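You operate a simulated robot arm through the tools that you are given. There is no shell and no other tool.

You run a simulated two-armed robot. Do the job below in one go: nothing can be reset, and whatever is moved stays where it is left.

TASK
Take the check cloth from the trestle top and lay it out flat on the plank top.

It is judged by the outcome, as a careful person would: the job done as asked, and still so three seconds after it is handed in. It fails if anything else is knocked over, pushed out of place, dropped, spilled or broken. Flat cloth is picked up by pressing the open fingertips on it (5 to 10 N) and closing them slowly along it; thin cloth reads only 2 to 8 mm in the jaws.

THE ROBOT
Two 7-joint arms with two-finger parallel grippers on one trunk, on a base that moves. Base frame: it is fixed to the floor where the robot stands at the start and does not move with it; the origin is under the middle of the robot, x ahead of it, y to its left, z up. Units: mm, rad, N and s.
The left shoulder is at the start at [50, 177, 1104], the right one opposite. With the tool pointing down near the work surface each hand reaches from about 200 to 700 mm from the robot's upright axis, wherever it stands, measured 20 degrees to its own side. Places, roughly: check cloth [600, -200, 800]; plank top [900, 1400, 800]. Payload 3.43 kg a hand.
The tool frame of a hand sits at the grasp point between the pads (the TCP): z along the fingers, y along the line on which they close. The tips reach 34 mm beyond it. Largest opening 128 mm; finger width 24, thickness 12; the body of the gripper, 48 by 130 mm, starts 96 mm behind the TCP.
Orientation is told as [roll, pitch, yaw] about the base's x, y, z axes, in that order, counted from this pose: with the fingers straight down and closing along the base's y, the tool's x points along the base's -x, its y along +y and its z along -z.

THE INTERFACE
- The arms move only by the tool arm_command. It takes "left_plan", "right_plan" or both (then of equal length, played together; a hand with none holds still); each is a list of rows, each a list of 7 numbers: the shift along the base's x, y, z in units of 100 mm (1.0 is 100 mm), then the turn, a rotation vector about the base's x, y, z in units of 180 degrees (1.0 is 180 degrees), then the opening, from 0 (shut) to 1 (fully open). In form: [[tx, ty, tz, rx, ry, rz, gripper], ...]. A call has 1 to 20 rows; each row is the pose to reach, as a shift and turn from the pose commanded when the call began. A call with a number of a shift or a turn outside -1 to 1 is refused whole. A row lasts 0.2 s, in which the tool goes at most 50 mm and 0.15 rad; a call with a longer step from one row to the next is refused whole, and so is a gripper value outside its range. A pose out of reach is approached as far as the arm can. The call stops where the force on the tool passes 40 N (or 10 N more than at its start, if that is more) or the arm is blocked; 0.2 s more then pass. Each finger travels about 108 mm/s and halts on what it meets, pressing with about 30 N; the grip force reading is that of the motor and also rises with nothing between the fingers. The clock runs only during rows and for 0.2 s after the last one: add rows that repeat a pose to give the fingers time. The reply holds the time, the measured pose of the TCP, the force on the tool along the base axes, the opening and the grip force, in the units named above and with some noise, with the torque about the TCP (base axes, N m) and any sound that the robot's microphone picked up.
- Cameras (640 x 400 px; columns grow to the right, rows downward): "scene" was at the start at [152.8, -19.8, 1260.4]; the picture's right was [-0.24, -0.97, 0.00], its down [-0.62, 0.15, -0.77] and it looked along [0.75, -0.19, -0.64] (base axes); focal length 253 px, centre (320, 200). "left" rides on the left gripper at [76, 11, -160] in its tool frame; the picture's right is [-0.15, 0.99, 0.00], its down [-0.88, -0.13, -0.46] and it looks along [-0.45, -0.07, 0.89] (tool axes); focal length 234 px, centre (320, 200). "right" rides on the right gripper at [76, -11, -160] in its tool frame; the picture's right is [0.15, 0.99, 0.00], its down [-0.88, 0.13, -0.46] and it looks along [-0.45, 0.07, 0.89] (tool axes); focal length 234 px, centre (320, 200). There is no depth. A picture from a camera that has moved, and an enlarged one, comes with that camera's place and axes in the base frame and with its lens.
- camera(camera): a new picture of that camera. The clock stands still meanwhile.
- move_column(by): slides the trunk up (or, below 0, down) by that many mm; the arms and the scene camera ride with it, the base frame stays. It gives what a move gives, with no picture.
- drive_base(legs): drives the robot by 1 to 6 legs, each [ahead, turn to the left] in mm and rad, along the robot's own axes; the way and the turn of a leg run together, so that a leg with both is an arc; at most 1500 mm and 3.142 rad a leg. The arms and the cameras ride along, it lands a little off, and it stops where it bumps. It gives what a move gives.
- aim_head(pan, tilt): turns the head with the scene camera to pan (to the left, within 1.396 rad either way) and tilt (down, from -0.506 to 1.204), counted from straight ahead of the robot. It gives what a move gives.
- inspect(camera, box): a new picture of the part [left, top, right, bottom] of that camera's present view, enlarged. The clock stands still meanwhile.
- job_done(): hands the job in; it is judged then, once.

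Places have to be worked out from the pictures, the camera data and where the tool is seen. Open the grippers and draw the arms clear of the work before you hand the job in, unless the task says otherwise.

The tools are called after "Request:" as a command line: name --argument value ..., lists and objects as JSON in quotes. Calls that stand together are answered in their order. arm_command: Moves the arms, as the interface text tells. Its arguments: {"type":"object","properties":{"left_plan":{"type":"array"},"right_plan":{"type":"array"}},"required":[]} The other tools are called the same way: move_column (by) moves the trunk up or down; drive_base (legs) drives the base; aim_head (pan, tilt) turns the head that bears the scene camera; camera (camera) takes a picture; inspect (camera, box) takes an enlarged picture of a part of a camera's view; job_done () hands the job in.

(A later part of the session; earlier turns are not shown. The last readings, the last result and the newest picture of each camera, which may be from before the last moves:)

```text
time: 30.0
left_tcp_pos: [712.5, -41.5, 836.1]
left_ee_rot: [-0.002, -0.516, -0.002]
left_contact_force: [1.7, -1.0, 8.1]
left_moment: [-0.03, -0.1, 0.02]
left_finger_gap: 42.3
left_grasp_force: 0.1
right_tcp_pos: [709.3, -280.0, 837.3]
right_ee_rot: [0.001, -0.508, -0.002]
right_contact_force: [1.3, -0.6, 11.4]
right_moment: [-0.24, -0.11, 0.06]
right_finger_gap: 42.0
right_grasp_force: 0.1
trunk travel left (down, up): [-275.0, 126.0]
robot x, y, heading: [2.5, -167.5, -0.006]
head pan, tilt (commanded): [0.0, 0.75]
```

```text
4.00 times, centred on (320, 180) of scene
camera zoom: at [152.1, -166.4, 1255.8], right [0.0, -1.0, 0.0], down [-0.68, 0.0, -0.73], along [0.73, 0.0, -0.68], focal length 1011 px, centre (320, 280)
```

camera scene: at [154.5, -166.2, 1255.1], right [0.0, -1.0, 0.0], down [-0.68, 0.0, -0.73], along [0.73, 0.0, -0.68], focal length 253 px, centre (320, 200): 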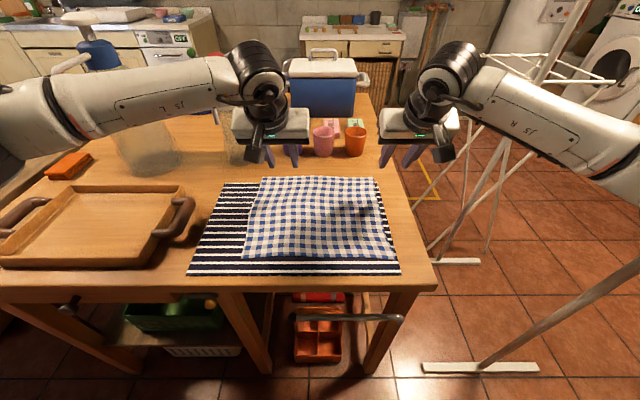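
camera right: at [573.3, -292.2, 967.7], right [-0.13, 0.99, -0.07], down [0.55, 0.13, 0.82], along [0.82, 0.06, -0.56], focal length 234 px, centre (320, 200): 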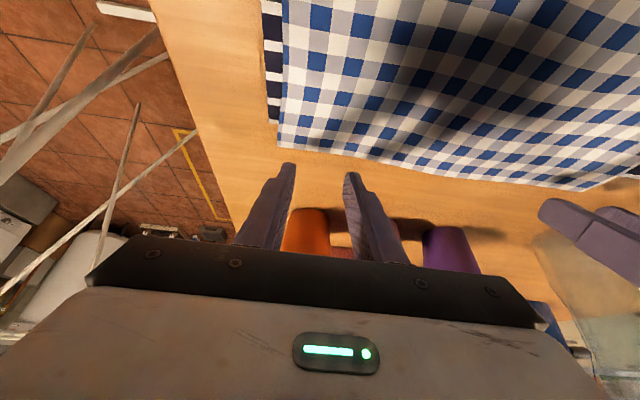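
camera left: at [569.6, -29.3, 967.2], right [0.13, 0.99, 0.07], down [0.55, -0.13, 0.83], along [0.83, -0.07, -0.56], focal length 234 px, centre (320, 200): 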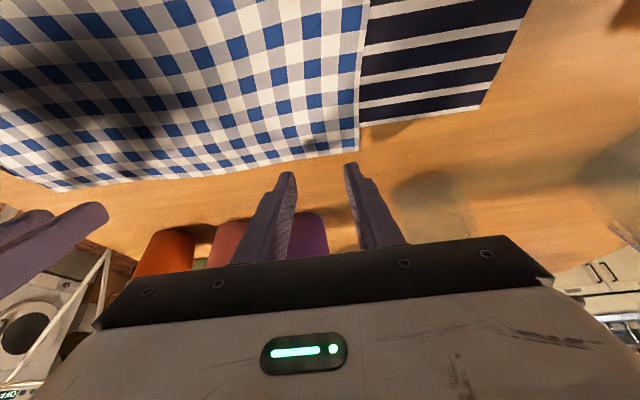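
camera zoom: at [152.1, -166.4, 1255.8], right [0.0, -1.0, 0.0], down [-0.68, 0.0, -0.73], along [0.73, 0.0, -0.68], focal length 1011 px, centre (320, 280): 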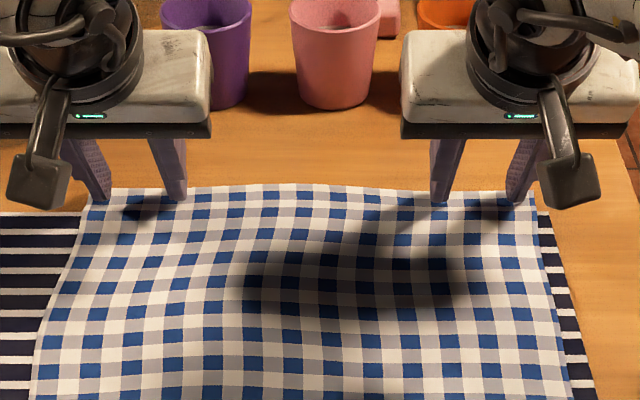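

Both fingertips rest on the overhanging strip beyond the striped cloth. I close both hands slowly while keeping the light press.

Request:
arm_command --left_plan '[[0, 0, 0, 0, 0, 0, 0.31], [0, 0, 0, 0, 0, 0, 0.29], [0, 0, 0, 0, 0, 0, 0.27], [0, 0, 0, 0, 0, 0, 0.25], [0, 0, 0, 0, 0, 0, 0.23], [0, 0, 0, 0, 0, 0, 0.21], [0, 0, 0, 0, 0, 0, 0.19], [0, 0, 0, 0, 0, 0, 0.17], [0, 0, 0, 0, 0, 0, 0.15], [0, 0, 0, 0, 0, 0, 0.13], [0, 0, 0, 0, 0, 0, 0.11], [0, 0, 0, 0, 0, 0, 0.09], [0, 0, 0, 0, 0, 0, 0.07], [0, 0, 0, 0, 0, 0, 0.05], [0, 0, 0, 0, 0, 0, 0.03], [0, 0, 0, 0, 0, 0, 0.02], [0, 0, 0, 0, 0, 0, 0.01], [0, 0, 0, 0, 0, 0, 0.0], [0, 0, 0, 0, 0, 0, 0.0]]' --right_plan '[[0, 0, 0, 0, 0, 0, 0.31], [0, 0, 0, 0, 0, 0, 0.29], [0, 0, 0, 0, 0, 0, 0.27], [0, 0, 0, 0, 0, 0, 0.25], [0, 0, 0, 0, 0, 0, 0.23], [0, 0, 0, 0, 0, 0, 0.21], [0, 0, 0, 0, 0, 0, 0.19], [0, 0, 0, 0, 0, 0, 0.17], [0, 0, 0, 0, 0, 0, 0.15], [0, 0, 0, 0, 0, 0, 0.13], [0, 0, 0, 0, 0, 0, 0.11], [0, 0, 0, 0, 0, 0, 0.09], [0, 0, 0, 0, 0, 0, 0.07], [0, 0, 0, 0, 0, 0, 0.05], [0, 0, 0, 0, 0, 0, 0.03], [0, 0, 0, 0, 0, 0, 0.02], [0, 0, 0, 0, 0, 0, 0.01], [0, 0, 0, 0, 0, 0, 0.0], [0, 0, 0, 0, 0, 0, 0.0]]'

Request:
inspect --camera "left" --box '[240, 100, 440, 225]'

Request:
inspect --camera "right" --box '[220, 100, 420, 225]'

Request:
inspect --camera "scene" --box '[240, 130, 400, 230]'

```text
time: 34.0
left_tcp_pos: [712.7, -40.4, 837.8]
left_ee_rot: [-0.002, -0.514, -0.001]
left_contact_force: [1.7, -1.4, 10.9]
left_moment: [-0.1, -0.11, 0.01]
left_finger_gap: 2.3
left_grasp_force: 29.5
right_tcp_pos: [708.2, -280.6, 837.9]
right_ee_rot: [0.001, -0.508, -0.003]
right_contact_force: [3.5, -1.8, 15.0]
right_moment: [-0.11, -0.24, -0.03]
right_finger_gap: 0.0
right_grasp_force: 30.9
trunk travel left (down, up): [-275.0, 126.0]
robot x, y, heading: [-0.7, -167.0, -0.002]
head pan, tilt (commanded): [0.0, 0.75]
```

```text
3.20 times, centred on (340, 162) of left
camera zoom: at [566.2, -29.2, 939.6], right [0.13, 0.99, 0.07], down [0.54, -0.13, 0.83], along [0.83, -0.07, -0.55], focal length 749 px, centre (256, 320)
```

zoom: 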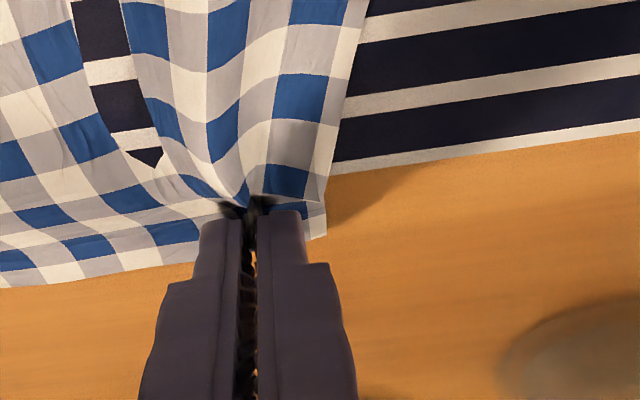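

```text
3.20 times, centred on (320, 162) of right
camera zoom: at [564.8, -293.1, 939.7], right [-0.12, 0.99, -0.07], down [0.55, 0.13, 0.83], along [0.83, 0.06, -0.56], focal length 749 px, centre (320, 320)
```

zoom: 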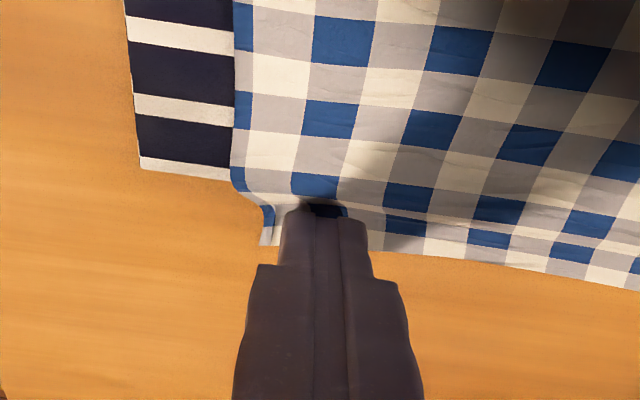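

```text
4.00 times, centred on (320, 180) of scene
camera zoom: at [151.3, -166.7, 1255.7], right [0.0, -1.0, 0.0], down [-0.68, 0.0, -0.73], along [0.73, 0.0, -0.68], focal length 1011 px, centre (320, 280)
```

zoom: 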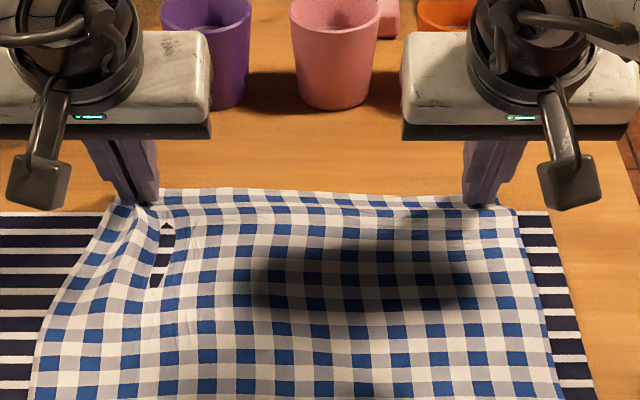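

Left holds cloth (gap 2.3 mm, 29.5 N). Right closed to 0.0 mm, so it slipped off; I lift the right hand 25 mm, re-open it and look again, holding the left still.

Request:
arm_command --left_plan '[[0, 0, 0, 0, 0, 0, 0], [0, 0, 0, 0, 0, 0, 0], [0, 0, 0, 0, 0, 0, 0], [0, 0, 0, 0, 0, 0, 0], [0, 0, 0, 0, 0, 0, 0]]' --right_plan '[[0, 0, 0.1, 0, 0, 0, 0], [0, 0, 0.25, 0, 0, 0, 0], [0, 0, 0.25, 0, 0, 0, 0.15], [0, 0, 0.25, 0, 0, 0, 0.3], [0, 0, 0.25, 0, 0, 0, 0.3]]'

Request:
inspect --camera "right" --box '[220, 100, 420, 225]'

Request:
inspect --camera "scene" --box '[240, 130, 400, 230]'

```text
time: 35.2
left_tcp_pos: [711.3, -40.5, 837.8]
left_ee_rot: [-0.002, -0.512, -0.003]
left_contact_force: [-3.1, -1.4, 17.3]
left_moment: [-0.06, -0.04, 0.0]
left_finger_gap: 2.7
left_grasp_force: 29.7
right_tcp_pos: [711.1, -281.7, 861.9]
right_ee_rot: [-0.001, -0.506, -0.003]
right_contact_force: [0.6, 0.6, 0.0]
right_moment: [0.01, 0.02, -0.02]
right_finger_gap: 38.5
right_grasp_force: 0.1
trunk travel left (down, up): [-275.0, 126.0]
robot x, y, heading: [-0.4, -163.7, -0.004]
head pan, tilt (commanded): [0.0, 0.75]
```

```text
3.20 times, centred on (320, 162) of right
camera zoom: at [565.0, -293.0, 963.8], right [-0.13, 0.99, -0.07], down [0.55, 0.13, 0.82], along [0.83, 0.06, -0.56], focal length 749 px, centre (320, 320)
```

zoom: 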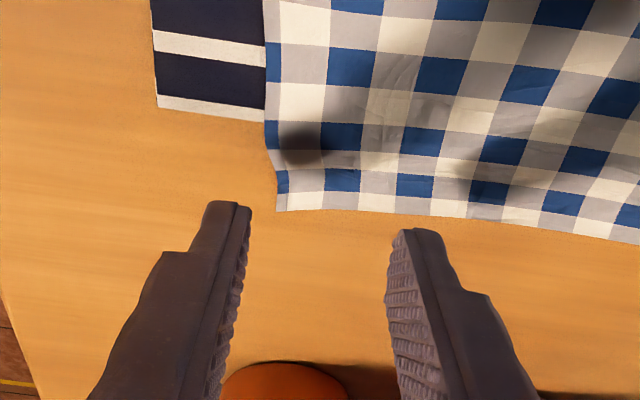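

```text
4.00 times, centred on (320, 180) of scene
camera zoom: at [151.7, -166.8, 1255.7], right [0.0, -1.0, 0.0], down [-0.68, 0.0, -0.73], along [0.73, 0.0, -0.68], focal length 1011 px, centre (320, 280)
```

zoom: 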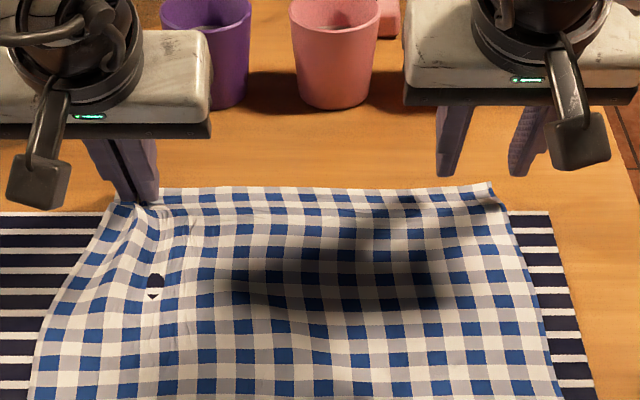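

The striped cloth has not moved; corner B is now at about [744,-294], with ~32 mm overhang. I'll re-place the right fingers at y≈-261, x≈718 with a slightly smaller gap, and lower again.

Request:
arm_command --left_plan '[[0, 0, 0.02, 0, 0, 0, 0], [0, 0, 0.02, 0, 0, 0, 0], [0, 0, 0.02, 0, 0, 0, 0], [0, 0, 0.02, 0, 0, 0, 0]]' --right_plan '[[0.06, 0.2, 0, 0, 0, 0, 0.28], [0.06, 0.2, -0.1, 0, 0, 0, 0.28], [0.06, 0.2, -0.19, 0, 0, 0, 0.28], [0.06, 0.2, -0.19, 0, 0, 0, 0.28]]'

Request:
inspect --camera "right" --box '[220, 100, 420, 225]'

```text
time: 36.2
left_tcp_pos: [712.0, -41.5, 838.5]
left_ee_rot: [-0.003, -0.509, -0.001]
left_contact_force: [-2.4, -0.5, 9.2]
left_moment: [-0.02, 0.03, 0.02]
left_finger_gap: 2.5
left_grasp_force: 29.9
right_tcp_pos: [716.6, -262.2, 842.8]
right_ee_rot: [-0.001, -0.503, -0.003]
right_contact_force: [0.0, -0.9, -0.6]
right_moment: [-0.03, -0.01, 0.02]
right_finger_gap: 35.9
right_grasp_force: 0.1
trunk travel left (down, up): [-275.0, 126.0]
robot x, y, heading: [1.6, -165.9, -0.009]
head pan, tilt (commanded): [0.0, 0.75]
```

```text
3.20 times, centred on (320, 162) of right
camera zoom: at [572.2, -272.8, 944.9], right [-0.13, 0.99, -0.07], down [0.55, 0.13, 0.82], along [0.82, 0.06, -0.56], focal length 749 px, centre (320, 320)
```

zoom: 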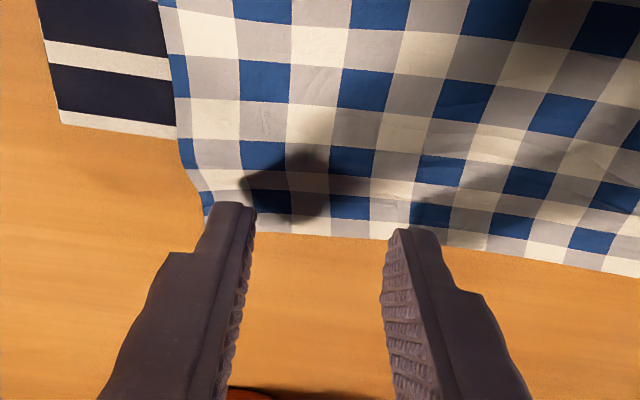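

The fingers are 13 mm off the striped cloth and within the check strip. I shift 5 mm inward and creep down to contact.

Request:
arm_command --left_plan '[[0, 0, 0, 0, 0, 0, 0], [0, 0, 0, 0, 0, 0, 0], [0, 0, 0, 0, 0, 0, 0]]' --right_plan '[[-0.02, 0.05, -0.02, 0, 0, 0, 0.28], [-0.02, 0.05, -0.05, 0, 0, 0, 0.28], [-0.02, 0.05, -0.065, 0, 0, 0, 0.28]]'

Request:
arm_command --left_plan '[[0, 0, 0, 0, 0, 0, 0], [0, 0, 0, 0, 0, 0, 0]]' --right_plan '[[0, 0, -0.01, 0, 0, 0, 0.28], [0, 0, -0.015, 0, 0, 0, 0.28]]'

```text
time: 37.0
left_tcp_pos: [712.2, -40.1, 838.4]
left_ee_rot: [-0.002, -0.512, -0.002]
left_contact_force: [-0.2, -0.4, 5.0]
left_moment: [-0.02, -0.04, 0.01]
left_finger_gap: 2.6
left_grasp_force: 29.8
right_tcp_pos: [713.9, -254.4, 837.8]
right_ee_rot: [0.002, -0.506, -0.006]
right_contact_force: [-1.2, -0.5, 8.5]
right_moment: [0.13, 0.02, 0.01]
right_finger_gap: 35.9
right_grasp_force: 0.0
trunk travel left (down, up): [-275.0, 126.0]
robot x, y, heading: [-0.5, -163.0, -0.004]
head pan, tilt (commanded): [0.0, 0.75]
```

```text
time: 37.6
left_tcp_pos: [711.1, -40.3, 838.5]
left_ee_rot: [-0.002, -0.511, -0.002]
left_contact_force: [0.9, -0.4, 0.8]
left_moment: [-0.02, -0.04, 0.01]
left_finger_gap: 2.6
left_grasp_force: 29.8
right_tcp_pos: [713.9, -255.6, 837.0]
right_ee_rot: [-0.002, -0.509, -0.004]
right_contact_force: [-2.0, -0.3, 18.4]
right_moment: [-0.12, -0.02, -0.02]
right_finger_gap: 35.9
right_grasp_force: 0.0
trunk travel left (down, up): [-275.0, 126.0]
robot x, y, heading: [1.2, -166.9, -0.006]
head pan, tilt (commanded): [0.0, 0.75]
```

Right presses at 18 N, a bit much; I back off about 1 mm while closing very slowly.

Request:
arm_command --left_plan '[[0, 0, 0, 0, 0, 0, 0], [0, 0, 0, 0, 0, 0, 0], [0, 0, 0, 0, 0, 0, 0], [0, 0, 0, 0, 0, 0, 0], [0, 0, 0, 0, 0, 0, 0], [0, 0, 0, 0, 0, 0, 0], [0, 0, 0, 0, 0, 0, 0], [0, 0, 0, 0, 0, 0, 0], [0, 0, 0, 0, 0, 0, 0], [0, 0, 0, 0, 0, 0, 0]]' --right_plan '[[0, 0, 0.01, 0, 0, 0, 0.28], [0, 0, 0.01, 0, 0, 0, 0.27], [0, 0, 0.01, 0, 0, 0, 0.26], [0, 0, 0.01, 0, 0, 0, 0.25], [0, 0, 0.01, 0, 0, 0, 0.24], [0, 0, 0.01, 0, 0, 0, 0.23], [0, 0, 0.01, 0, 0, 0, 0.22], [0, 0, 0.01, 0, 0, 0, 0.21], [0, 0, 0.01, 0, 0, 0, 0.2], [0, 0, 0.01, 0, 0, 0, 0.19]]'

Request:
inspect --camera "right" --box '[220, 100, 420, 225]'

```text
time: 39.8
left_tcp_pos: [711.3, -40.9, 839.1]
left_ee_rot: [-0.002, -0.509, -0.001]
left_contact_force: [-0.1, 1.1, 0.4]
left_moment: [-0.02, 0.03, 0.01]
left_finger_gap: 2.6
left_grasp_force: 30.1
right_tcp_pos: [715.1, -255.1, 836.2]
right_ee_rot: [0.0, -0.507, -0.002]
right_contact_force: [1.0, 0.7, 18.7]
right_moment: [-0.11, -0.12, -0.01]
right_finger_gap: 25.1
right_grasp_force: 0.9
trunk travel left (down, up): [-275.0, 126.0]
robot x, y, heading: [3.3, -167.7, -0.006]
head pan, tilt (commanded): [0.0, 0.75]
```

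```text
3.20 times, centred on (320, 162) of right
camera zoom: at [569.9, -267.7, 939.1], right [-0.13, 0.99, -0.07], down [0.55, 0.13, 0.83], along [0.83, 0.06, -0.56], focal length 749 px, centre (320, 320)
```

zoom: 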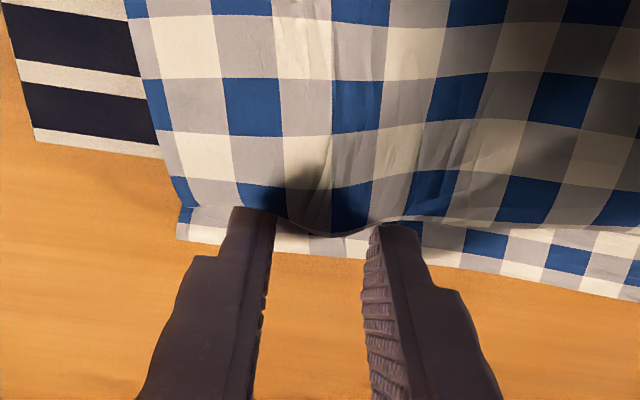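

A ridge is forming between the right fingers. I continue closing slowly.

Request:
arm_command --left_plan '[[0, 0, 0, 0, 0, 0, 0], [0, 0, 0, 0, 0, 0, 0], [0, 0, 0, 0, 0, 0, 0], [0, 0, 0, 0, 0, 0, 0], [0, 0, 0, 0, 0, 0, 0], [0, 0, 0, 0, 0, 0, 0], [0, 0, 0, 0, 0, 0, 0], [0, 0, 0, 0, 0, 0, 0], [0, 0, 0, 0, 0, 0, 0], [0, 0, 0, 0, 0, 0, 0]]' --right_plan '[[0, 0, 0.005, 0, 0, 0, 0.18], [0, 0, 0.005, 0, 0, 0, 0.17], [0, 0, 0.005, 0, 0, 0, 0.16], [0, 0, 0.005, 0, 0, 0, 0.15], [0, 0, 0.005, 0, 0, 0, 0.14], [0, 0, 0.005, 0, 0, 0, 0.13], [0, 0, 0.005, 0, 0, 0, 0.12], [0, 0, 0.005, 0, 0, 0, 0.11], [0, 0, 0.005, 0, 0, 0, 0.1], [0, 0, 0.005, 0, 0, 0, 0.09]]'

Request:
inspect --camera "right" --box '[220, 100, 420, 225]'

```text
time: 42.0
left_tcp_pos: [712.5, -41.0, 838.2]
left_ee_rot: [-0.004, -0.511, -0.003]
left_contact_force: [0.0, -2.8, 0.2]
left_moment: [-0.16, 0.0, -0.06]
left_finger_gap: 2.6
left_grasp_force: 30.1
right_tcp_pos: [712.4, -256.6, 836.6]
right_ee_rot: [-0.001, -0.507, -0.002]
right_contact_force: [2.3, 4.9, 16.6]
right_moment: [0.03, -0.16, 0.04]
right_finger_gap: 13.3
right_grasp_force: 1.2
trunk travel left (down, up): [-275.0, 126.0]
robot x, y, heading: [2.5, -166.6, -0.003]
head pan, tilt (commanded): [0.0, 0.75]
```

```text
3.20 times, centred on (320, 162) of right
camera zoom: at [569.8, -267.5, 939.2], right [-0.13, 0.99, -0.07], down [0.55, 0.13, 0.83], along [0.83, 0.07, -0.56], focal length 749 px, centre (320, 320)
```

zoom: 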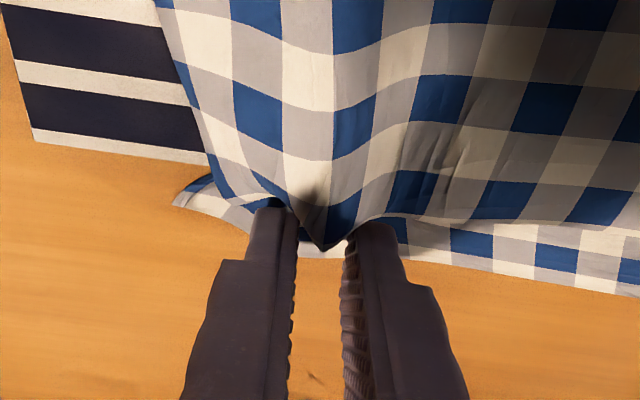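

A clear ridge stands between the right fingers now. I finish closing.

Request:
arm_command --left_plan '[[0, 0, 0, 0, 0, 0, 0], [0, 0, 0, 0, 0, 0, 0], [0, 0, 0, 0, 0, 0, 0], [0, 0, 0, 0, 0, 0, 0], [0, 0, 0, 0, 0, 0, 0], [0, 0, 0, 0, 0, 0, 0], [0, 0, 0, 0, 0, 0, 0], [0, 0, 0, 0, 0, 0, 0], [0, 0, 0, 0, 0, 0, 0], [0, 0, 0, 0, 0, 0, 0], [0, 0, 0, 0, 0, 0, 0]]' --right_plan '[[0, 0.02, 0, 0, 0, 0, 0.08], [0, 0.02, 0, 0, 0, 0, 0.07], [0, 0.02, 0, 0, 0, 0, 0.06], [0, 0.02, 0, 0, 0, 0, 0.05], [0, 0.02, 0, 0, 0, 0, 0.04], [0, 0.02, 0, 0, 0, 0, 0.03], [0, 0.02, 0, 0, 0, 0, 0.02], [0, 0.02, 0, 0, 0, 0, 0.01], [0, 0.02, 0, 0, 0, 0, 0.0], [0, 0.02, 0, 0, 0, 0, 0.0], [0, 0.02, 0, 0, 0, 0, 0.0]]'

Request:
inspect --camera "right" --box '[220, 100, 420, 225]'

Request:
inspect --camera "scene" --box '[200, 130, 440, 280]'

```text
time: 44.4
left_tcp_pos: [712.1, -39.9, 838.3]
left_ee_rot: [-0.003, -0.51, -0.002]
left_contact_force: [0.2, -7.3, 0.5]
left_moment: [-0.3, -0.01, -0.08]
left_finger_gap: 2.6
left_grasp_force: 30.1
right_tcp_pos: [712.8, -253.3, 837.5]
right_ee_rot: [0.002, -0.509, 0.0]
right_contact_force: [3.1, 7.7, 15.8]
right_moment: [0.27, -0.22, 0.04]
right_finger_gap: 2.0
right_grasp_force: 30.4
trunk travel left (down, up): [-275.0, 126.0]
robot x, y, heading: [6.5, -167.2, -0.004]
head pan, tilt (commanded): [0.0, 0.75]
```

```text
3.20 times, centred on (320, 162) of right
camera zoom: at [569.8, -265.2, 939.0], right [-0.13, 0.99, -0.07], down [0.55, 0.13, 0.83], along [0.83, 0.07, -0.56], focal length 749 px, centre (320, 320)
```

zoom: 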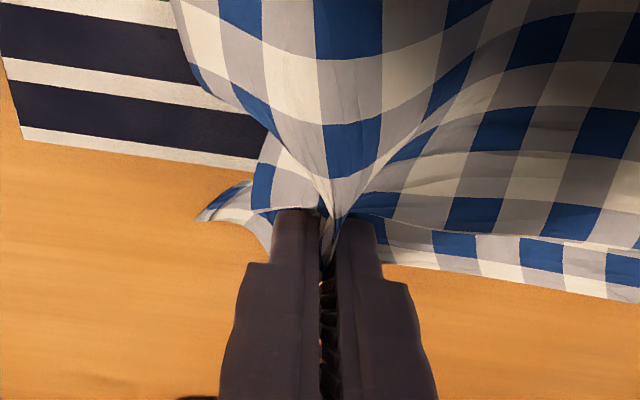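

```text
2.67 times, centred on (320, 205) of scene
camera zoom: at [152.4, -166.2, 1255.5], right [0.0, -1.0, 0.0], down [-0.68, 0.0, -0.73], along [0.73, 0.0, -0.68], focal length 674 px, centre (320, 187)
```

zoom: 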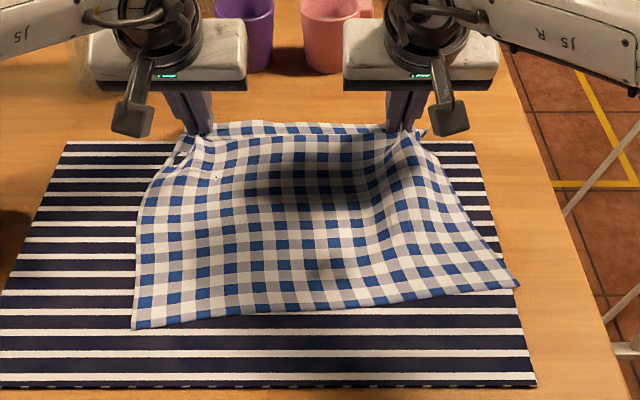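

Both hands hold the cloth (2.6 mm and 2.0 mm), and the striped cloth looks in place. I relieve the sideways tension a little and begin peeling: back and up together so the cloth peels vertically without dragging over the striped one.

Request:
arm_command --left_plan '[[0, -0.02, 0.02, 0, 0, 0, 0], [-0.02, -0.03, 0.06, 0, 0, 0, 0], [-0.06, -0.03, 0.12, 0, 0, 0, 0], [-0.12, -0.03, 0.2, 0, 0, 0, 0], [-0.2, -0.03, 0.3, 0, 0, 0, 0], [-0.2, -0.03, 0.3, 0, 0, 0, 0]]' --right_plan '[[0, 0.02, 0.02, 0, 0, 0, 0], [-0.02, 0.03, 0.06, 0, 0, 0, 0], [-0.06, 0.03, 0.12, 0, 0, 0, 0], [-0.12, 0.03, 0.2, 0, 0, 0, 0], [-0.2, 0.03, 0.3, 0, 0, 0, 0], [-0.2, 0.03, 0.3, 0, 0, 0, 0]]'

Request:
camera --camera "scene"

Request:
inspect --camera "scene" --box '[200, 130, 440, 280]'

```text
time: 45.8
left_tcp_pos: [693.0, -43.9, 868.7]
left_ee_rot: [-0.003, -0.51, -0.002]
left_contact_force: [-0.8, -1.9, -0.5]
left_moment: [-0.09, 0.03, 0.02]
left_finger_gap: 2.3
left_grasp_force: 29.7
right_tcp_pos: [693.5, -251.9, 864.5]
right_ee_rot: [0.001, -0.499, -0.002]
right_contact_force: [0.2, 2.2, 0.4]
right_moment: [0.1, 0.05, -0.01]
right_finger_gap: 2.2
right_grasp_force: 29.8
trunk travel left (down, up): [-275.0, 126.0]
robot x, y, heading: [1.9, -168.0, -0.011]
head pan, tilt (commanded): [0.0, 0.75]
```

```text
taken
camera scene: at [153.6, -166.4, 1255.3], right [0.0, -1.0, 0.0], down [-0.68, 0.0, -0.73], along [0.73, 0.0, -0.68], focal length 253 px, centre (320, 200)
```

scene: 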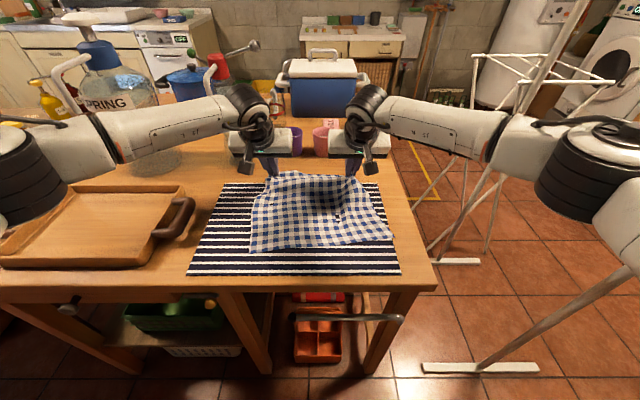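

```text
2.67 times, centred on (320, 205) of scene
camera zoom: at [153.6, -166.4, 1255.3], right [0.0, -1.0, 0.0], down [-0.68, 0.0, -0.73], along [0.73, 0.0, -0.68], focal length 674 px, centre (320, 187)
```

zoom: 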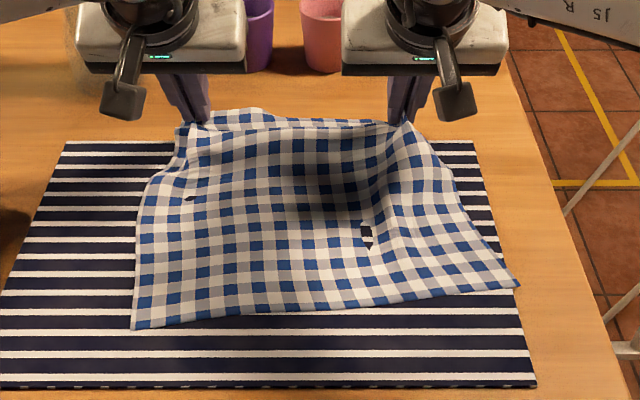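

The far edge has lifted and the striped cloth stays put. I continue peeling back and up at 45°.

Request:
arm_command --left_plan '[[-0.12, 0, 0.12, 0, 0, 0, 0], [-0.24, 0, 0.24, 0, 0, 0, 0], [-0.36, 0, 0.38, 0, 0, 0, 0], [-0.48, 0, 0.52, 0, 0, 0, 0], [-0.6, 0, 0.66, 0, 0, 0, 0], [-0.72, 0, 0.8, 0, 0, 0, 0], [-0.84, 0, 0.92, 0, 0, 0, 0], [-0.95, 0, 1.0, 0, 0, 0, 0]]' --right_plan '[[-0.12, 0, 0.12, 0, 0, 0, 0], [-0.24, 0, 0.24, 0, 0, 0, 0], [-0.36, 0, 0.38, 0, 0, 0, 0], [-0.48, 0, 0.52, 0, 0, 0, 0], [-0.6, 0, 0.66, 0, 0, 0, 0], [-0.72, 0, 0.8, 0, 0, 0, 0], [-0.84, 0, 0.92, 0, 0, 0, 0], [-0.95, 0, 1.0, 0, 0, 0, 0]]'

Request:
camera --camera "scene"

```text
time: 47.6
left_tcp_pos: [597.4, -45.9, 966.4]
left_ee_rot: [-0.002, -0.51, -0.002]
left_contact_force: [0.3, -1.3, 0.6]
left_moment: [-0.02, 0.0, 0.02]
left_finger_gap: 2.5
left_grasp_force: 30.0
right_tcp_pos: [599.0, -250.7, 965.3]
right_ee_rot: [0.001, -0.503, -0.004]
right_contact_force: [0.2, 1.6, -0.3]
right_moment: [0.06, 0.01, 0.0]
right_finger_gap: 2.3
right_grasp_force: 30.0
trunk travel left (down, up): [-275.0, 126.0]
robot x, y, heading: [-0.6, -166.6, -0.004]
head pan, tilt (commanded): [0.0, 0.75]
```

```text
taken
camera scene: at [153.8, -166.4, 1255.3], right [0.0, -1.0, 0.0], down [-0.68, 0.0, -0.73], along [0.73, 0.0, -0.68], focal length 253 px, centre (320, 200)
```

scene: 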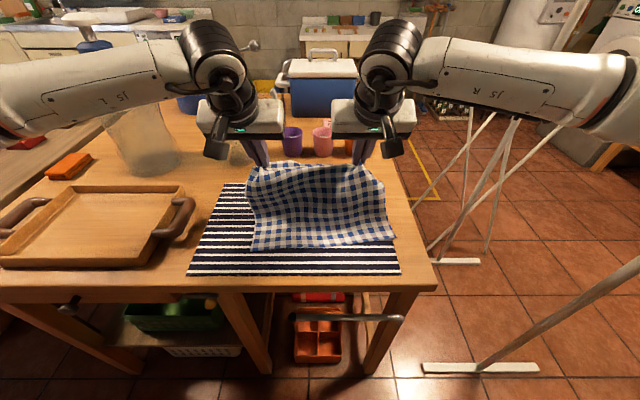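

Peeling well. Next 100 mm back and up.

Request:
arm_command --left_plan '[[-0.12, 0, 0.13, 0, 0, 0, 0], [-0.24, 0, 0.26, 0, 0, 0, 0], [-0.36, 0, 0.39, 0, 0, 0, 0], [-0.48, 0, 0.52, 0, 0, 0, 0], [-0.6, 0, 0.66, 0, 0, 0, 0], [-0.72, 0, 0.8, 0, 0, 0, 0], [-0.84, 0, 0.92, 0, 0, 0, 0], [-0.95, 0, 1.0, 0, 0, 0, 0]]' --right_plan '[[-0.12, 0, 0.13, 0, 0, 0, 0], [-0.24, 0, 0.26, 0, 0, 0, 0], [-0.36, 0, 0.39, 0, 0, 0, 0], [-0.48, 0, 0.52, 0, 0, 0, 0], [-0.6, 0, 0.66, 0, 0, 0, 0], [-0.72, 0, 0.8, 0, 0, 0, 0], [-0.84, 0, 0.92, 0, 0, 0, 0], [-0.95, 0, 1.0, 0, 0, 0, 0]]'

Request:
camera --camera "scene"

```text
time: 49.4
left_tcp_pos: [500.9, -44.8, 1067.8]
left_ee_rot: [-0.002, -0.509, -0.001]
left_contact_force: [-0.9, -1.7, -0.8]
left_moment: [-0.06, -0.02, 0.0]
left_finger_gap: 2.6
left_grasp_force: 30.0
right_tcp_pos: [506.0, -250.4, 1065.3]
right_ee_rot: [0.001, -0.502, -0.004]
right_contact_force: [0.1, 1.8, -0.3]
right_moment: [0.02, -0.03, 0.02]
right_finger_gap: 2.3
right_grasp_force: 30.1
trunk travel left (down, up): [-275.0, 126.0]
robot x, y, heading: [0.7, -166.2, -0.001]
head pan, tilt (commanded): [0.0, 0.75]
```

```text
taken
camera scene: at [153.8, -166.4, 1255.3], right [0.0, -1.0, 0.0], down [-0.68, 0.0, -0.73], along [0.73, 0.0, -0.68], focal length 253 px, centre (320, 200)
```

scene: 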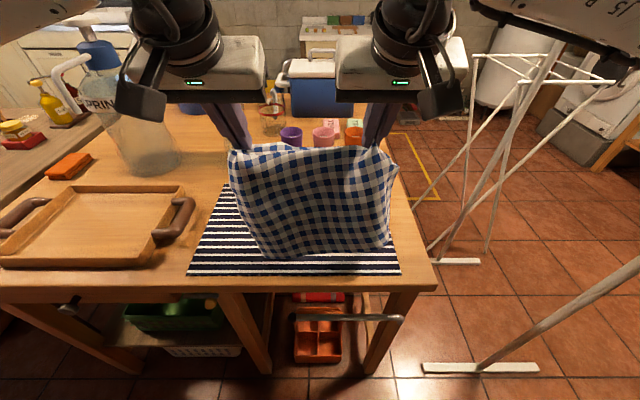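

The cloth hangs nearly free; its lower edge is still near the table. I raise the trunk by 110 mm to lift it clear.

Request:
move_column --by 110

Request:
camera --camera "scene"

```text
time: 50.8
left_tcp_pos: [501.2, -43.8, 1176.5]
left_ee_rot: [-0.001, -0.512, -0.001]
left_contact_force: [0.4, -0.2, 0.5]
left_moment: [-0.05, 0.03, 0.0]
left_finger_gap: 2.3
left_grasp_force: 29.6
right_tcp_pos: [505.8, -250.5, 1176.2]
right_ee_rot: [0.001, -0.503, -0.002]
right_contact_force: [0.7, 1.5, -0.5]
right_moment: [0.03, 0.02, 0.01]
right_finger_gap: 2.7
right_grasp_force: 30.1
trunk travel left (down, up): [-385.0, 16.0]
robot x, y, heading: [0.2, -164.8, -0.004]
head pan, tilt (commanded): [0.0, 0.75]
```

```text
taken
camera scene: at [154.2, -166.4, 1365.2], right [0.0, -1.0, 0.0], down [-0.68, 0.0, -0.73], along [0.73, 0.0, -0.68], focal length 253 px, centre (320, 200)
```

scene: 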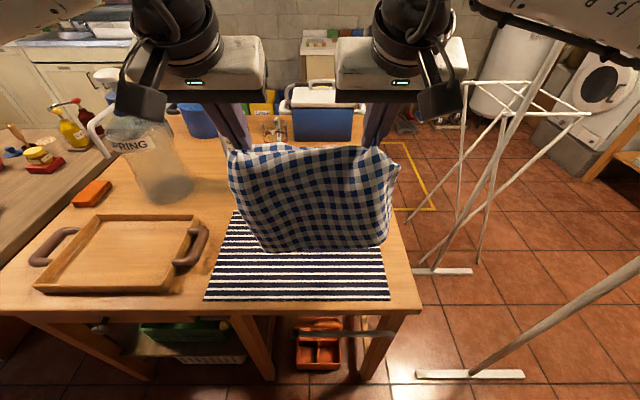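

The cloth hangs free (lower edge ≈ z 860) and the striped cloth is where it was. I back off 250 mm and turn left to face along the aisle, then look.

Request:
drive_base --legs '[[-250, 0], [0, 1.571]]'

Request:
aim_head --pan 0.0 --tilt 0.5

Request:
camera --camera "scene"

Request:
aim_head --pan -0.8 --tilt 0.4

Request:
camera --camera "scene"

```text
time: 56.4
left_tcp_pos: [-375.5, 333.5, 1177.2]
left_ee_rot: [-0.001, -0.511, 1.574]
left_contact_force: [1.3, 0.7, 0.4]
left_moment: [0.03, -0.07, -0.06]
left_finger_gap: 2.4
left_grasp_force: 30.1
right_tcp_pos: [-170.2, 339.2, 1175.2]
right_ee_rot: [0.001, -0.503, 1.573]
right_contact_force: [-1.1, 0.0, -0.1]
right_moment: [0.0, 0.07, -0.05]
right_finger_gap: 2.2
right_grasp_force: 29.6
trunk travel left (down, up): [-385.0, 16.0]
robot x, y, heading: [-246.3, -167.5, 1.573]
head pan, tilt (commanded): [0.0, 0.75]
```

```text
time: 57.2
left_tcp_pos: [-375.0, 333.2, 1177.7]
left_ee_rot: [-0.003, -0.509, 1.572]
left_contact_force: [1.8, 0.0, 0.0]
left_moment: [0.0, -0.07, -0.02]
left_finger_gap: 2.5
left_grasp_force: 30.6
right_tcp_pos: [-169.8, 338.1, 1174.5]
right_ee_rot: [0.0, -0.503, 1.574]
right_contact_force: [-1.1, -1.3, 0.1]
right_moment: [0.0, 0.04, 0.0]
right_finger_gap: 2.4
right_grasp_force: 29.5
trunk travel left (down, up): [-385.0, 16.0]
robot x, y, heading: [-251.1, -166.8, 1.575]
head pan, tilt (commanded): [0.0, 0.499]
```

```text
taken
camera scene: at [-250.4, -4.1, 1387.1], right [1.0, 0.0, 0.0], down [0.0, -0.48, -0.88], along [0.0, 0.88, -0.48], focal length 253 px, centre (320, 200)
```

scene: 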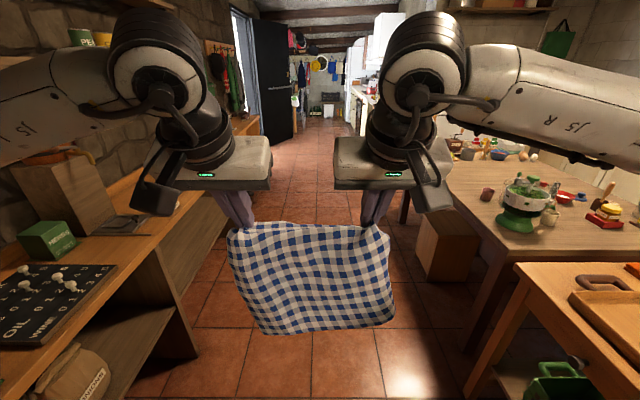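

```text
time: 58.3
left_tcp_pos: [-375.9, 333.8, 1177.1]
left_ee_rot: [-0.002, -0.509, 1.573]
left_contact_force: [1.6, 0.0, -0.5]
left_moment: [-0.05, -0.04, -0.04]
left_finger_gap: 2.2
left_grasp_force: 29.6
right_tcp_pos: [-169.4, 339.2, 1175.0]
right_ee_rot: [0.0, -0.504, 1.574]
right_contact_force: [-1.3, 0.1, 0.2]
right_moment: [0.02, 0.06, 0.0]
right_finger_gap: 2.2
right_grasp_force: 30.0
trunk travel left (down, up): [-385.0, 16.0]
robot x, y, heading: [-252.1, -166.8, 1.572]
head pan, tilt (commanded): [-0.799, 0.4]
```

```text
taken
camera scene: at [-184.0, -30.4, 1396.3], right [0.7, -0.72, 0.0], down [-0.28, -0.27, -0.92], along [0.66, 0.64, -0.39], focal length 253 px, centre (320, 200)
```

scene: 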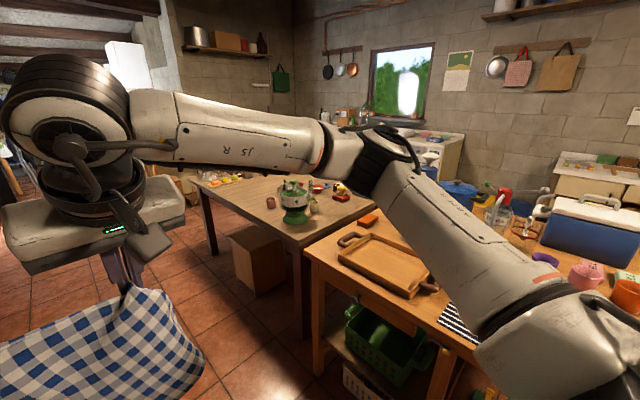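

The aisle ahead is clear. I zoom in on the plank top to map its free area.

Request:
inspect --camera "scene" --box '[170, 150, 410, 300]'

```text
2.67 times, centred on (290, 225) of scene
camera zoom: at [-184.0, -30.4, 1396.3], right [0.7, -0.72, 0.0], down [-0.28, -0.27, -0.92], along [0.66, 0.64, -0.39], focal length 674 px, centre (400, 133)
```

zoom: 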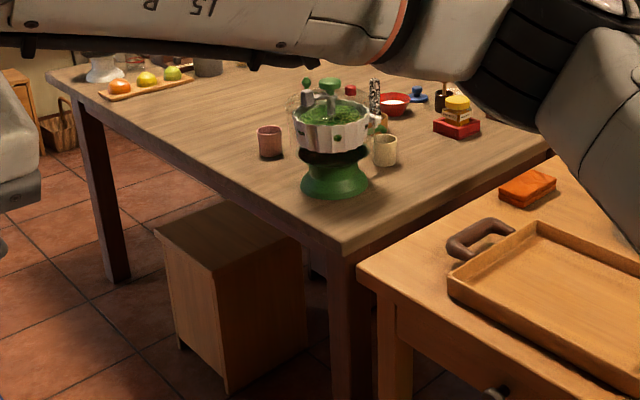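

Triangulating the cup gives [546,1048,802], so the plank top is at z≈800; its free area is about y 1090–1650 for x 440–900. I drive 1500 mm up the aisle and turn right to face the plank top.

Request:
drive_base --legs '[[1500, 0], [0, -1.571]]'

Request:
aim_head --pan 0.0 --tilt 0.5

Request:
camera --camera "scene"

```text
time: 69.7
left_tcp_pos: [245.1, 1472.0, 1177.7]
left_ee_rot: [-0.002, -0.509, -0.006]
left_contact_force: [-0.5, -1.0, -0.9]
left_moment: [-0.01, 0.03, 0.06]
left_finger_gap: 2.1
left_grasp_force: 30.1
right_tcp_pos: [246.9, 1266.8, 1175.3]
right_ee_rot: [-0.001, -0.501, -0.007]
right_contact_force: [-0.8, 1.5, 0.1]
right_moment: [0.04, -0.04, 0.08]
right_finger_gap: 2.0
right_grasp_force: 30.3
trunk travel left (down, up): [-385.0, 16.0]
robot x, y, heading: [-258.1, 1351.1, -0.005]
head pan, tilt (commanded): [-0.799, 0.4]
```

```text
time: 70.8
left_tcp_pos: [243.8, 1472.2, 1177.5]
left_ee_rot: [-0.003, -0.51, -0.007]
left_contact_force: [0.1, -1.2, -0.5]
left_moment: [-0.05, 0.0, 0.0]
left_finger_gap: 2.4
left_grasp_force: 30.3
right_tcp_pos: [246.9, 1266.1, 1174.4]
right_ee_rot: [0.0, -0.501, -0.005]
right_contact_force: [-1.1, 1.1, 0.2]
right_moment: [0.02, 0.03, 0.02]
right_finger_gap: 2.4
right_grasp_force: 30.8
trunk travel left (down, up): [-385.0, 16.0]
robot x, y, heading: [-253.3, 1350.0, -0.008]
head pan, tilt (commanded): [0.0, 0.499]
```

```text
taken
camera scene: at [-96.0, 1351.2, 1387.2], right [-0.01, -1.0, 0.0], down [-0.48, 0.0, -0.88], along [0.88, -0.01, -0.48], focal length 253 px, centre (320, 200)
```

scene: 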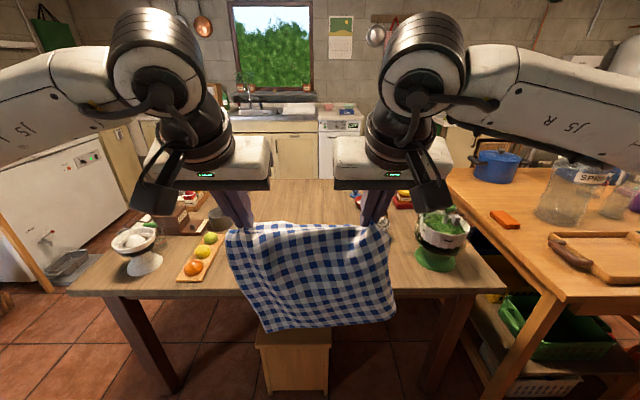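

I'm at about [-255,1350] facing the plank top. The hanging cloth hides its middle from the head camera, so I take the wrist views to see the free area.

Request:
camera --camera "left"

Request:
camera --camera "right"

Request:
inspect --camera "scene" --box '[60, 170, 540, 340]'

```text
taken
camera left: at [99.7, 1484.4, 1279.5], right [0.14, 0.99, 0.07], down [0.55, -0.13, 0.83], along [0.83, -0.07, -0.56], focal length 234 px, centre (320, 200)
```

left: 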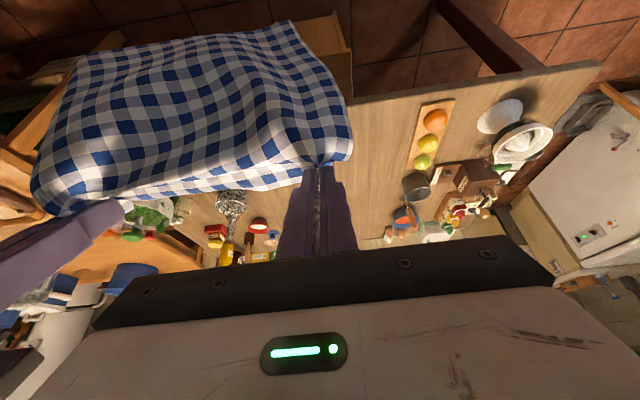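

```text
taken
camera right: at [103.3, 1255.3, 1277.9], right [-0.12, 0.99, -0.07], down [0.55, 0.13, 0.82], along [0.82, 0.06, -0.56], focal length 234 px, centre (320, 200)
```

right: 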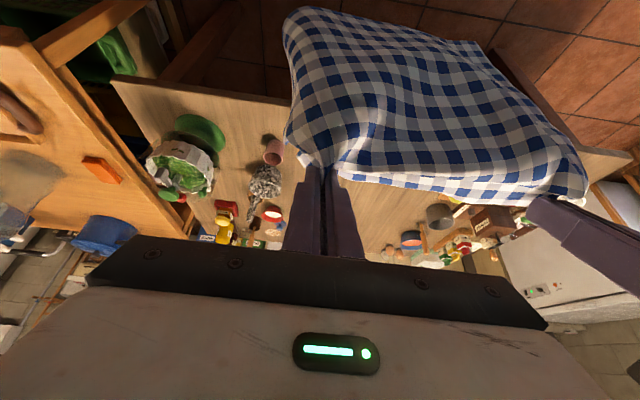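

```text
1.33 times, centred on (300, 255) of scene
camera zoom: at [-96.0, 1351.2, 1387.2], right [-0.01, -1.0, 0.0], down [-0.48, 0.0, -0.88], along [0.88, -0.01, -0.48], focal length 337 px, centre (347, 127)
```

zoom: 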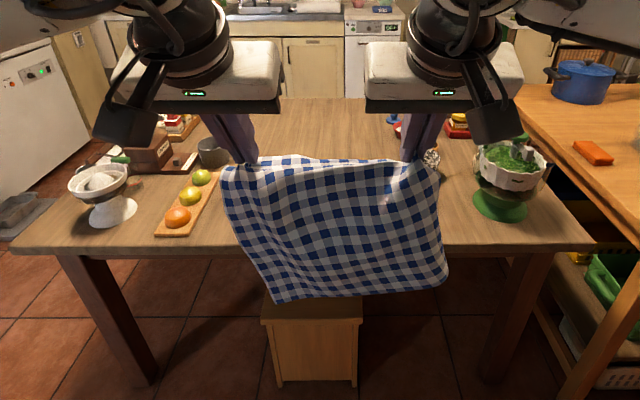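

Cross-checking the cup and table corners from several views, the plank top is actually at z≈755, with near edge x≈465; cup at ≈[580,1147], fruit board from y≈1725, plant pot ≈[575,950]. The best spot is centred on y≈1455, so I shift the base about 90 mm to the left first.

Request:
drive_base --legs '[[0, 0.6], [160, 0], [0, -0.595]]'

Request:
camera --camera "scene"

Request:
camera --camera "right"

Request:
camera --camera "left"

```text
time: 75.5
left_tcp_pos: [372.6, 1562.7, 1177.1]
left_ee_rot: [-0.001, -0.51, 0.003]
left_contact_force: [0.2, -1.0, 0.0]
left_moment: [-0.09, -0.03, 0.05]
left_finger_gap: 2.3
left_grasp_force: 29.9
right_tcp_pos: [377.8, 1357.6, 1175.0]
right_ee_rot: [0.0, -0.502, 0.002]
right_contact_force: [0.3, 1.1, 0.2]
right_moment: [0.08, -0.02, 0.06]
right_finger_gap: 2.2
right_grasp_force: 30.2
trunk travel left (down, up): [-385.0, 16.0]
robot x, y, heading: [-130.2, 1438.4, 0.001]
head pan, tilt (commanded): [0.0, 0.499]
```

```text
taken
camera scene: at [33.5, 1439.4, 1387.2], right [0.0, -1.0, 0.0], down [-0.48, 0.0, -0.88], along [0.88, 0.0, -0.48], focal length 253 px, centre (320, 200)
```

scene: 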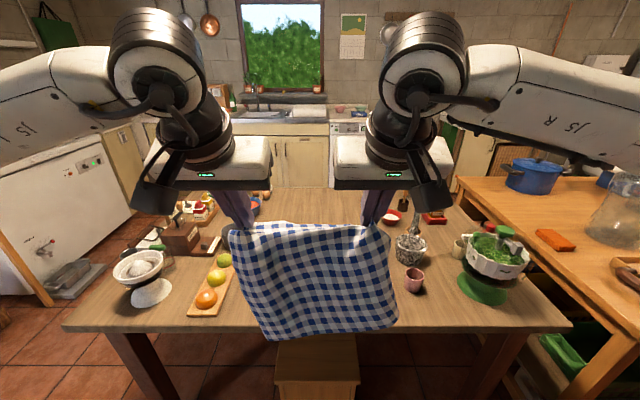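

```text
taken
camera right: at [233.6, 1345.1, 1277.9], right [-0.13, 0.99, -0.07], down [0.55, 0.13, 0.82], along [0.82, 0.07, -0.56], focal length 234 px, centre (320, 200)
```

right: 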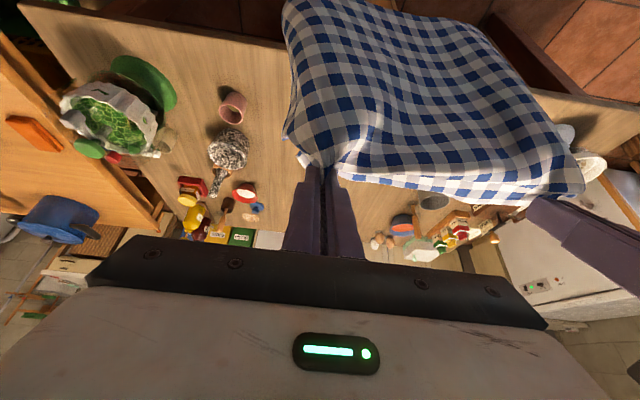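

```text
taken
camera left: at [228.0, 1574.2, 1279.6], right [0.13, 0.99, 0.07], down [0.55, -0.13, 0.83], along [0.83, -0.07, -0.56], focal length 234 px, centre (320, 200)
```

left: 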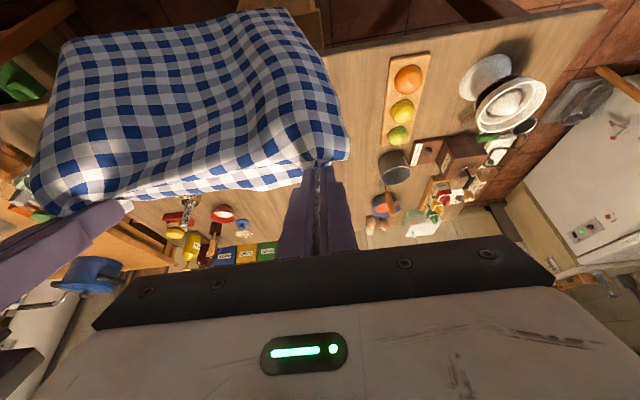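

The cloth's destination is clear: cup ends at y≈1180, fruit board starts at y≈1705, and the hands are centred on y≈1460. I drive ahead 195 mm to the same standoff as I had at the trestle.

Request:
drive_base --legs '[[195, 0]]'

Request:
aim_head --pan 0.0 --tilt 0.75

Request:
camera --camera "scene"

```text
time: 77.1
left_tcp_pos: [570.4, 1565.1, 1176.2]
left_ee_rot: [0.0, -0.509, 0.005]
left_contact_force: [0.2, -1.0, 0.0]
left_moment: [-0.07, -0.02, 0.01]
left_finger_gap: 2.6
left_grasp_force: 29.8
right_tcp_pos: [575.7, 1360.2, 1174.2]
right_ee_rot: [-0.001, -0.504, 0.005]
right_contact_force: [0.9, 0.0, -0.6]
right_moment: [0.03, 0.0, 0.09]
right_finger_gap: 2.3
right_grasp_force: 29.6
trunk travel left (down, up): [-385.0, 16.0]
robot x, y, heading: [69.6, 1437.9, 0.006]
head pan, tilt (commanded): [0.0, 0.499]
```

```text
time: 77.9
left_tcp_pos: [570.2, 1565.9, 1176.7]
left_ee_rot: [0.0, -0.51, 0.007]
left_contact_force: [-0.4, -1.1, 0.2]
left_moment: [0.01, 0.03, 0.01]
left_finger_gap: 2.2
left_grasp_force: 30.0
right_tcp_pos: [575.6, 1359.7, 1176.9]
right_ee_rot: [0.0, -0.503, 0.006]
right_contact_force: [-0.7, 0.2, 0.8]
right_moment: [0.03, -0.02, 0.1]
right_finger_gap: 2.3
right_grasp_force: 29.9
trunk travel left (down, up): [-385.0, 16.0]
robot x, y, heading: [71.0, 1439.1, -0.0]
head pan, tilt (commanded): [0.0, 0.75]
```

```text
taken
camera scene: at [223.2, 1440.8, 1365.3], right [0.0, -1.0, 0.0], down [-0.68, 0.0, -0.73], along [0.73, 0.0, -0.68], focal length 253 px, centre (320, 200)
```

scene: 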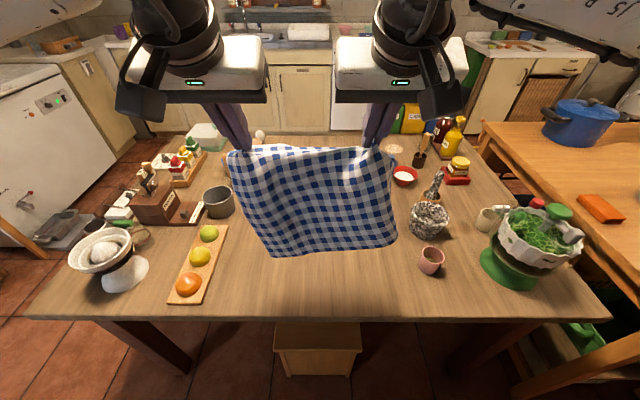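

The hanging cloth looks slightly slanted toward the right at its lower edge. I zoom in to understand its shape before laying.

Request:
inspect --camera "scene" --box '[200, 120, 430, 264]'

Request:
inspect --camera "left" --box '[20, 0, 380, 225]'

Request:
inspect --camera "right" --box '[260, 0, 620, 225]'

```text
2.78 times, centred on (315, 192) of scene
camera zoom: at [223.2, 1440.8, 1365.3], right [0.0, -1.0, 0.0], down [-0.68, 0.0, -0.73], along [0.73, 0.0, -0.68], focal length 702 px, centre (334, 222)
```

zoom: 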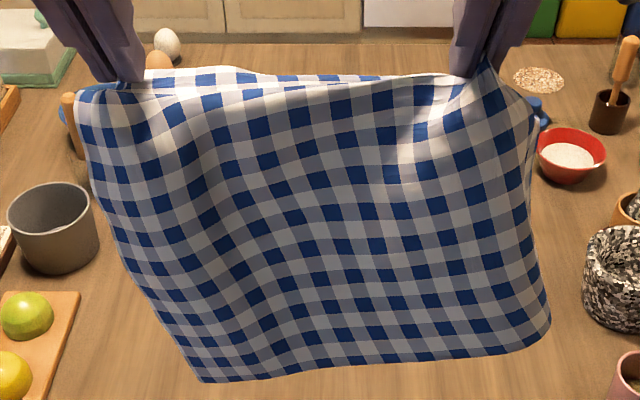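

```text
1.78 times, centred on (200, 112) of left
camera zoom: at [425.3, 1576.2, 1279.6], right [0.12, 0.99, 0.07], down [0.55, -0.13, 0.83], along [0.83, -0.06, -0.56], focal length 416 px, centre (533, 356)
```

zoom: 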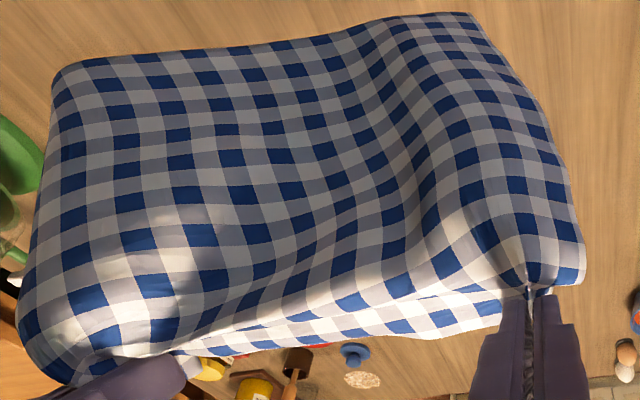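

```text
1.78 times, centred on (440, 112) of right
camera zoom: at [431.6, 1347.2, 1278.0], right [-0.13, 0.99, -0.07], down [0.55, 0.13, 0.82], along [0.82, 0.07, -0.56], focal length 416 px, centre (107, 356)
```

zoom: 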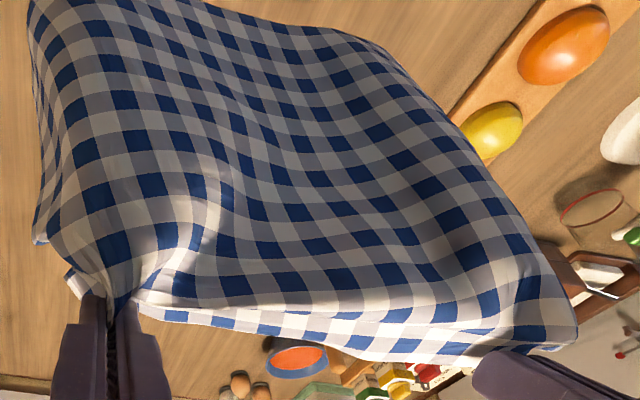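

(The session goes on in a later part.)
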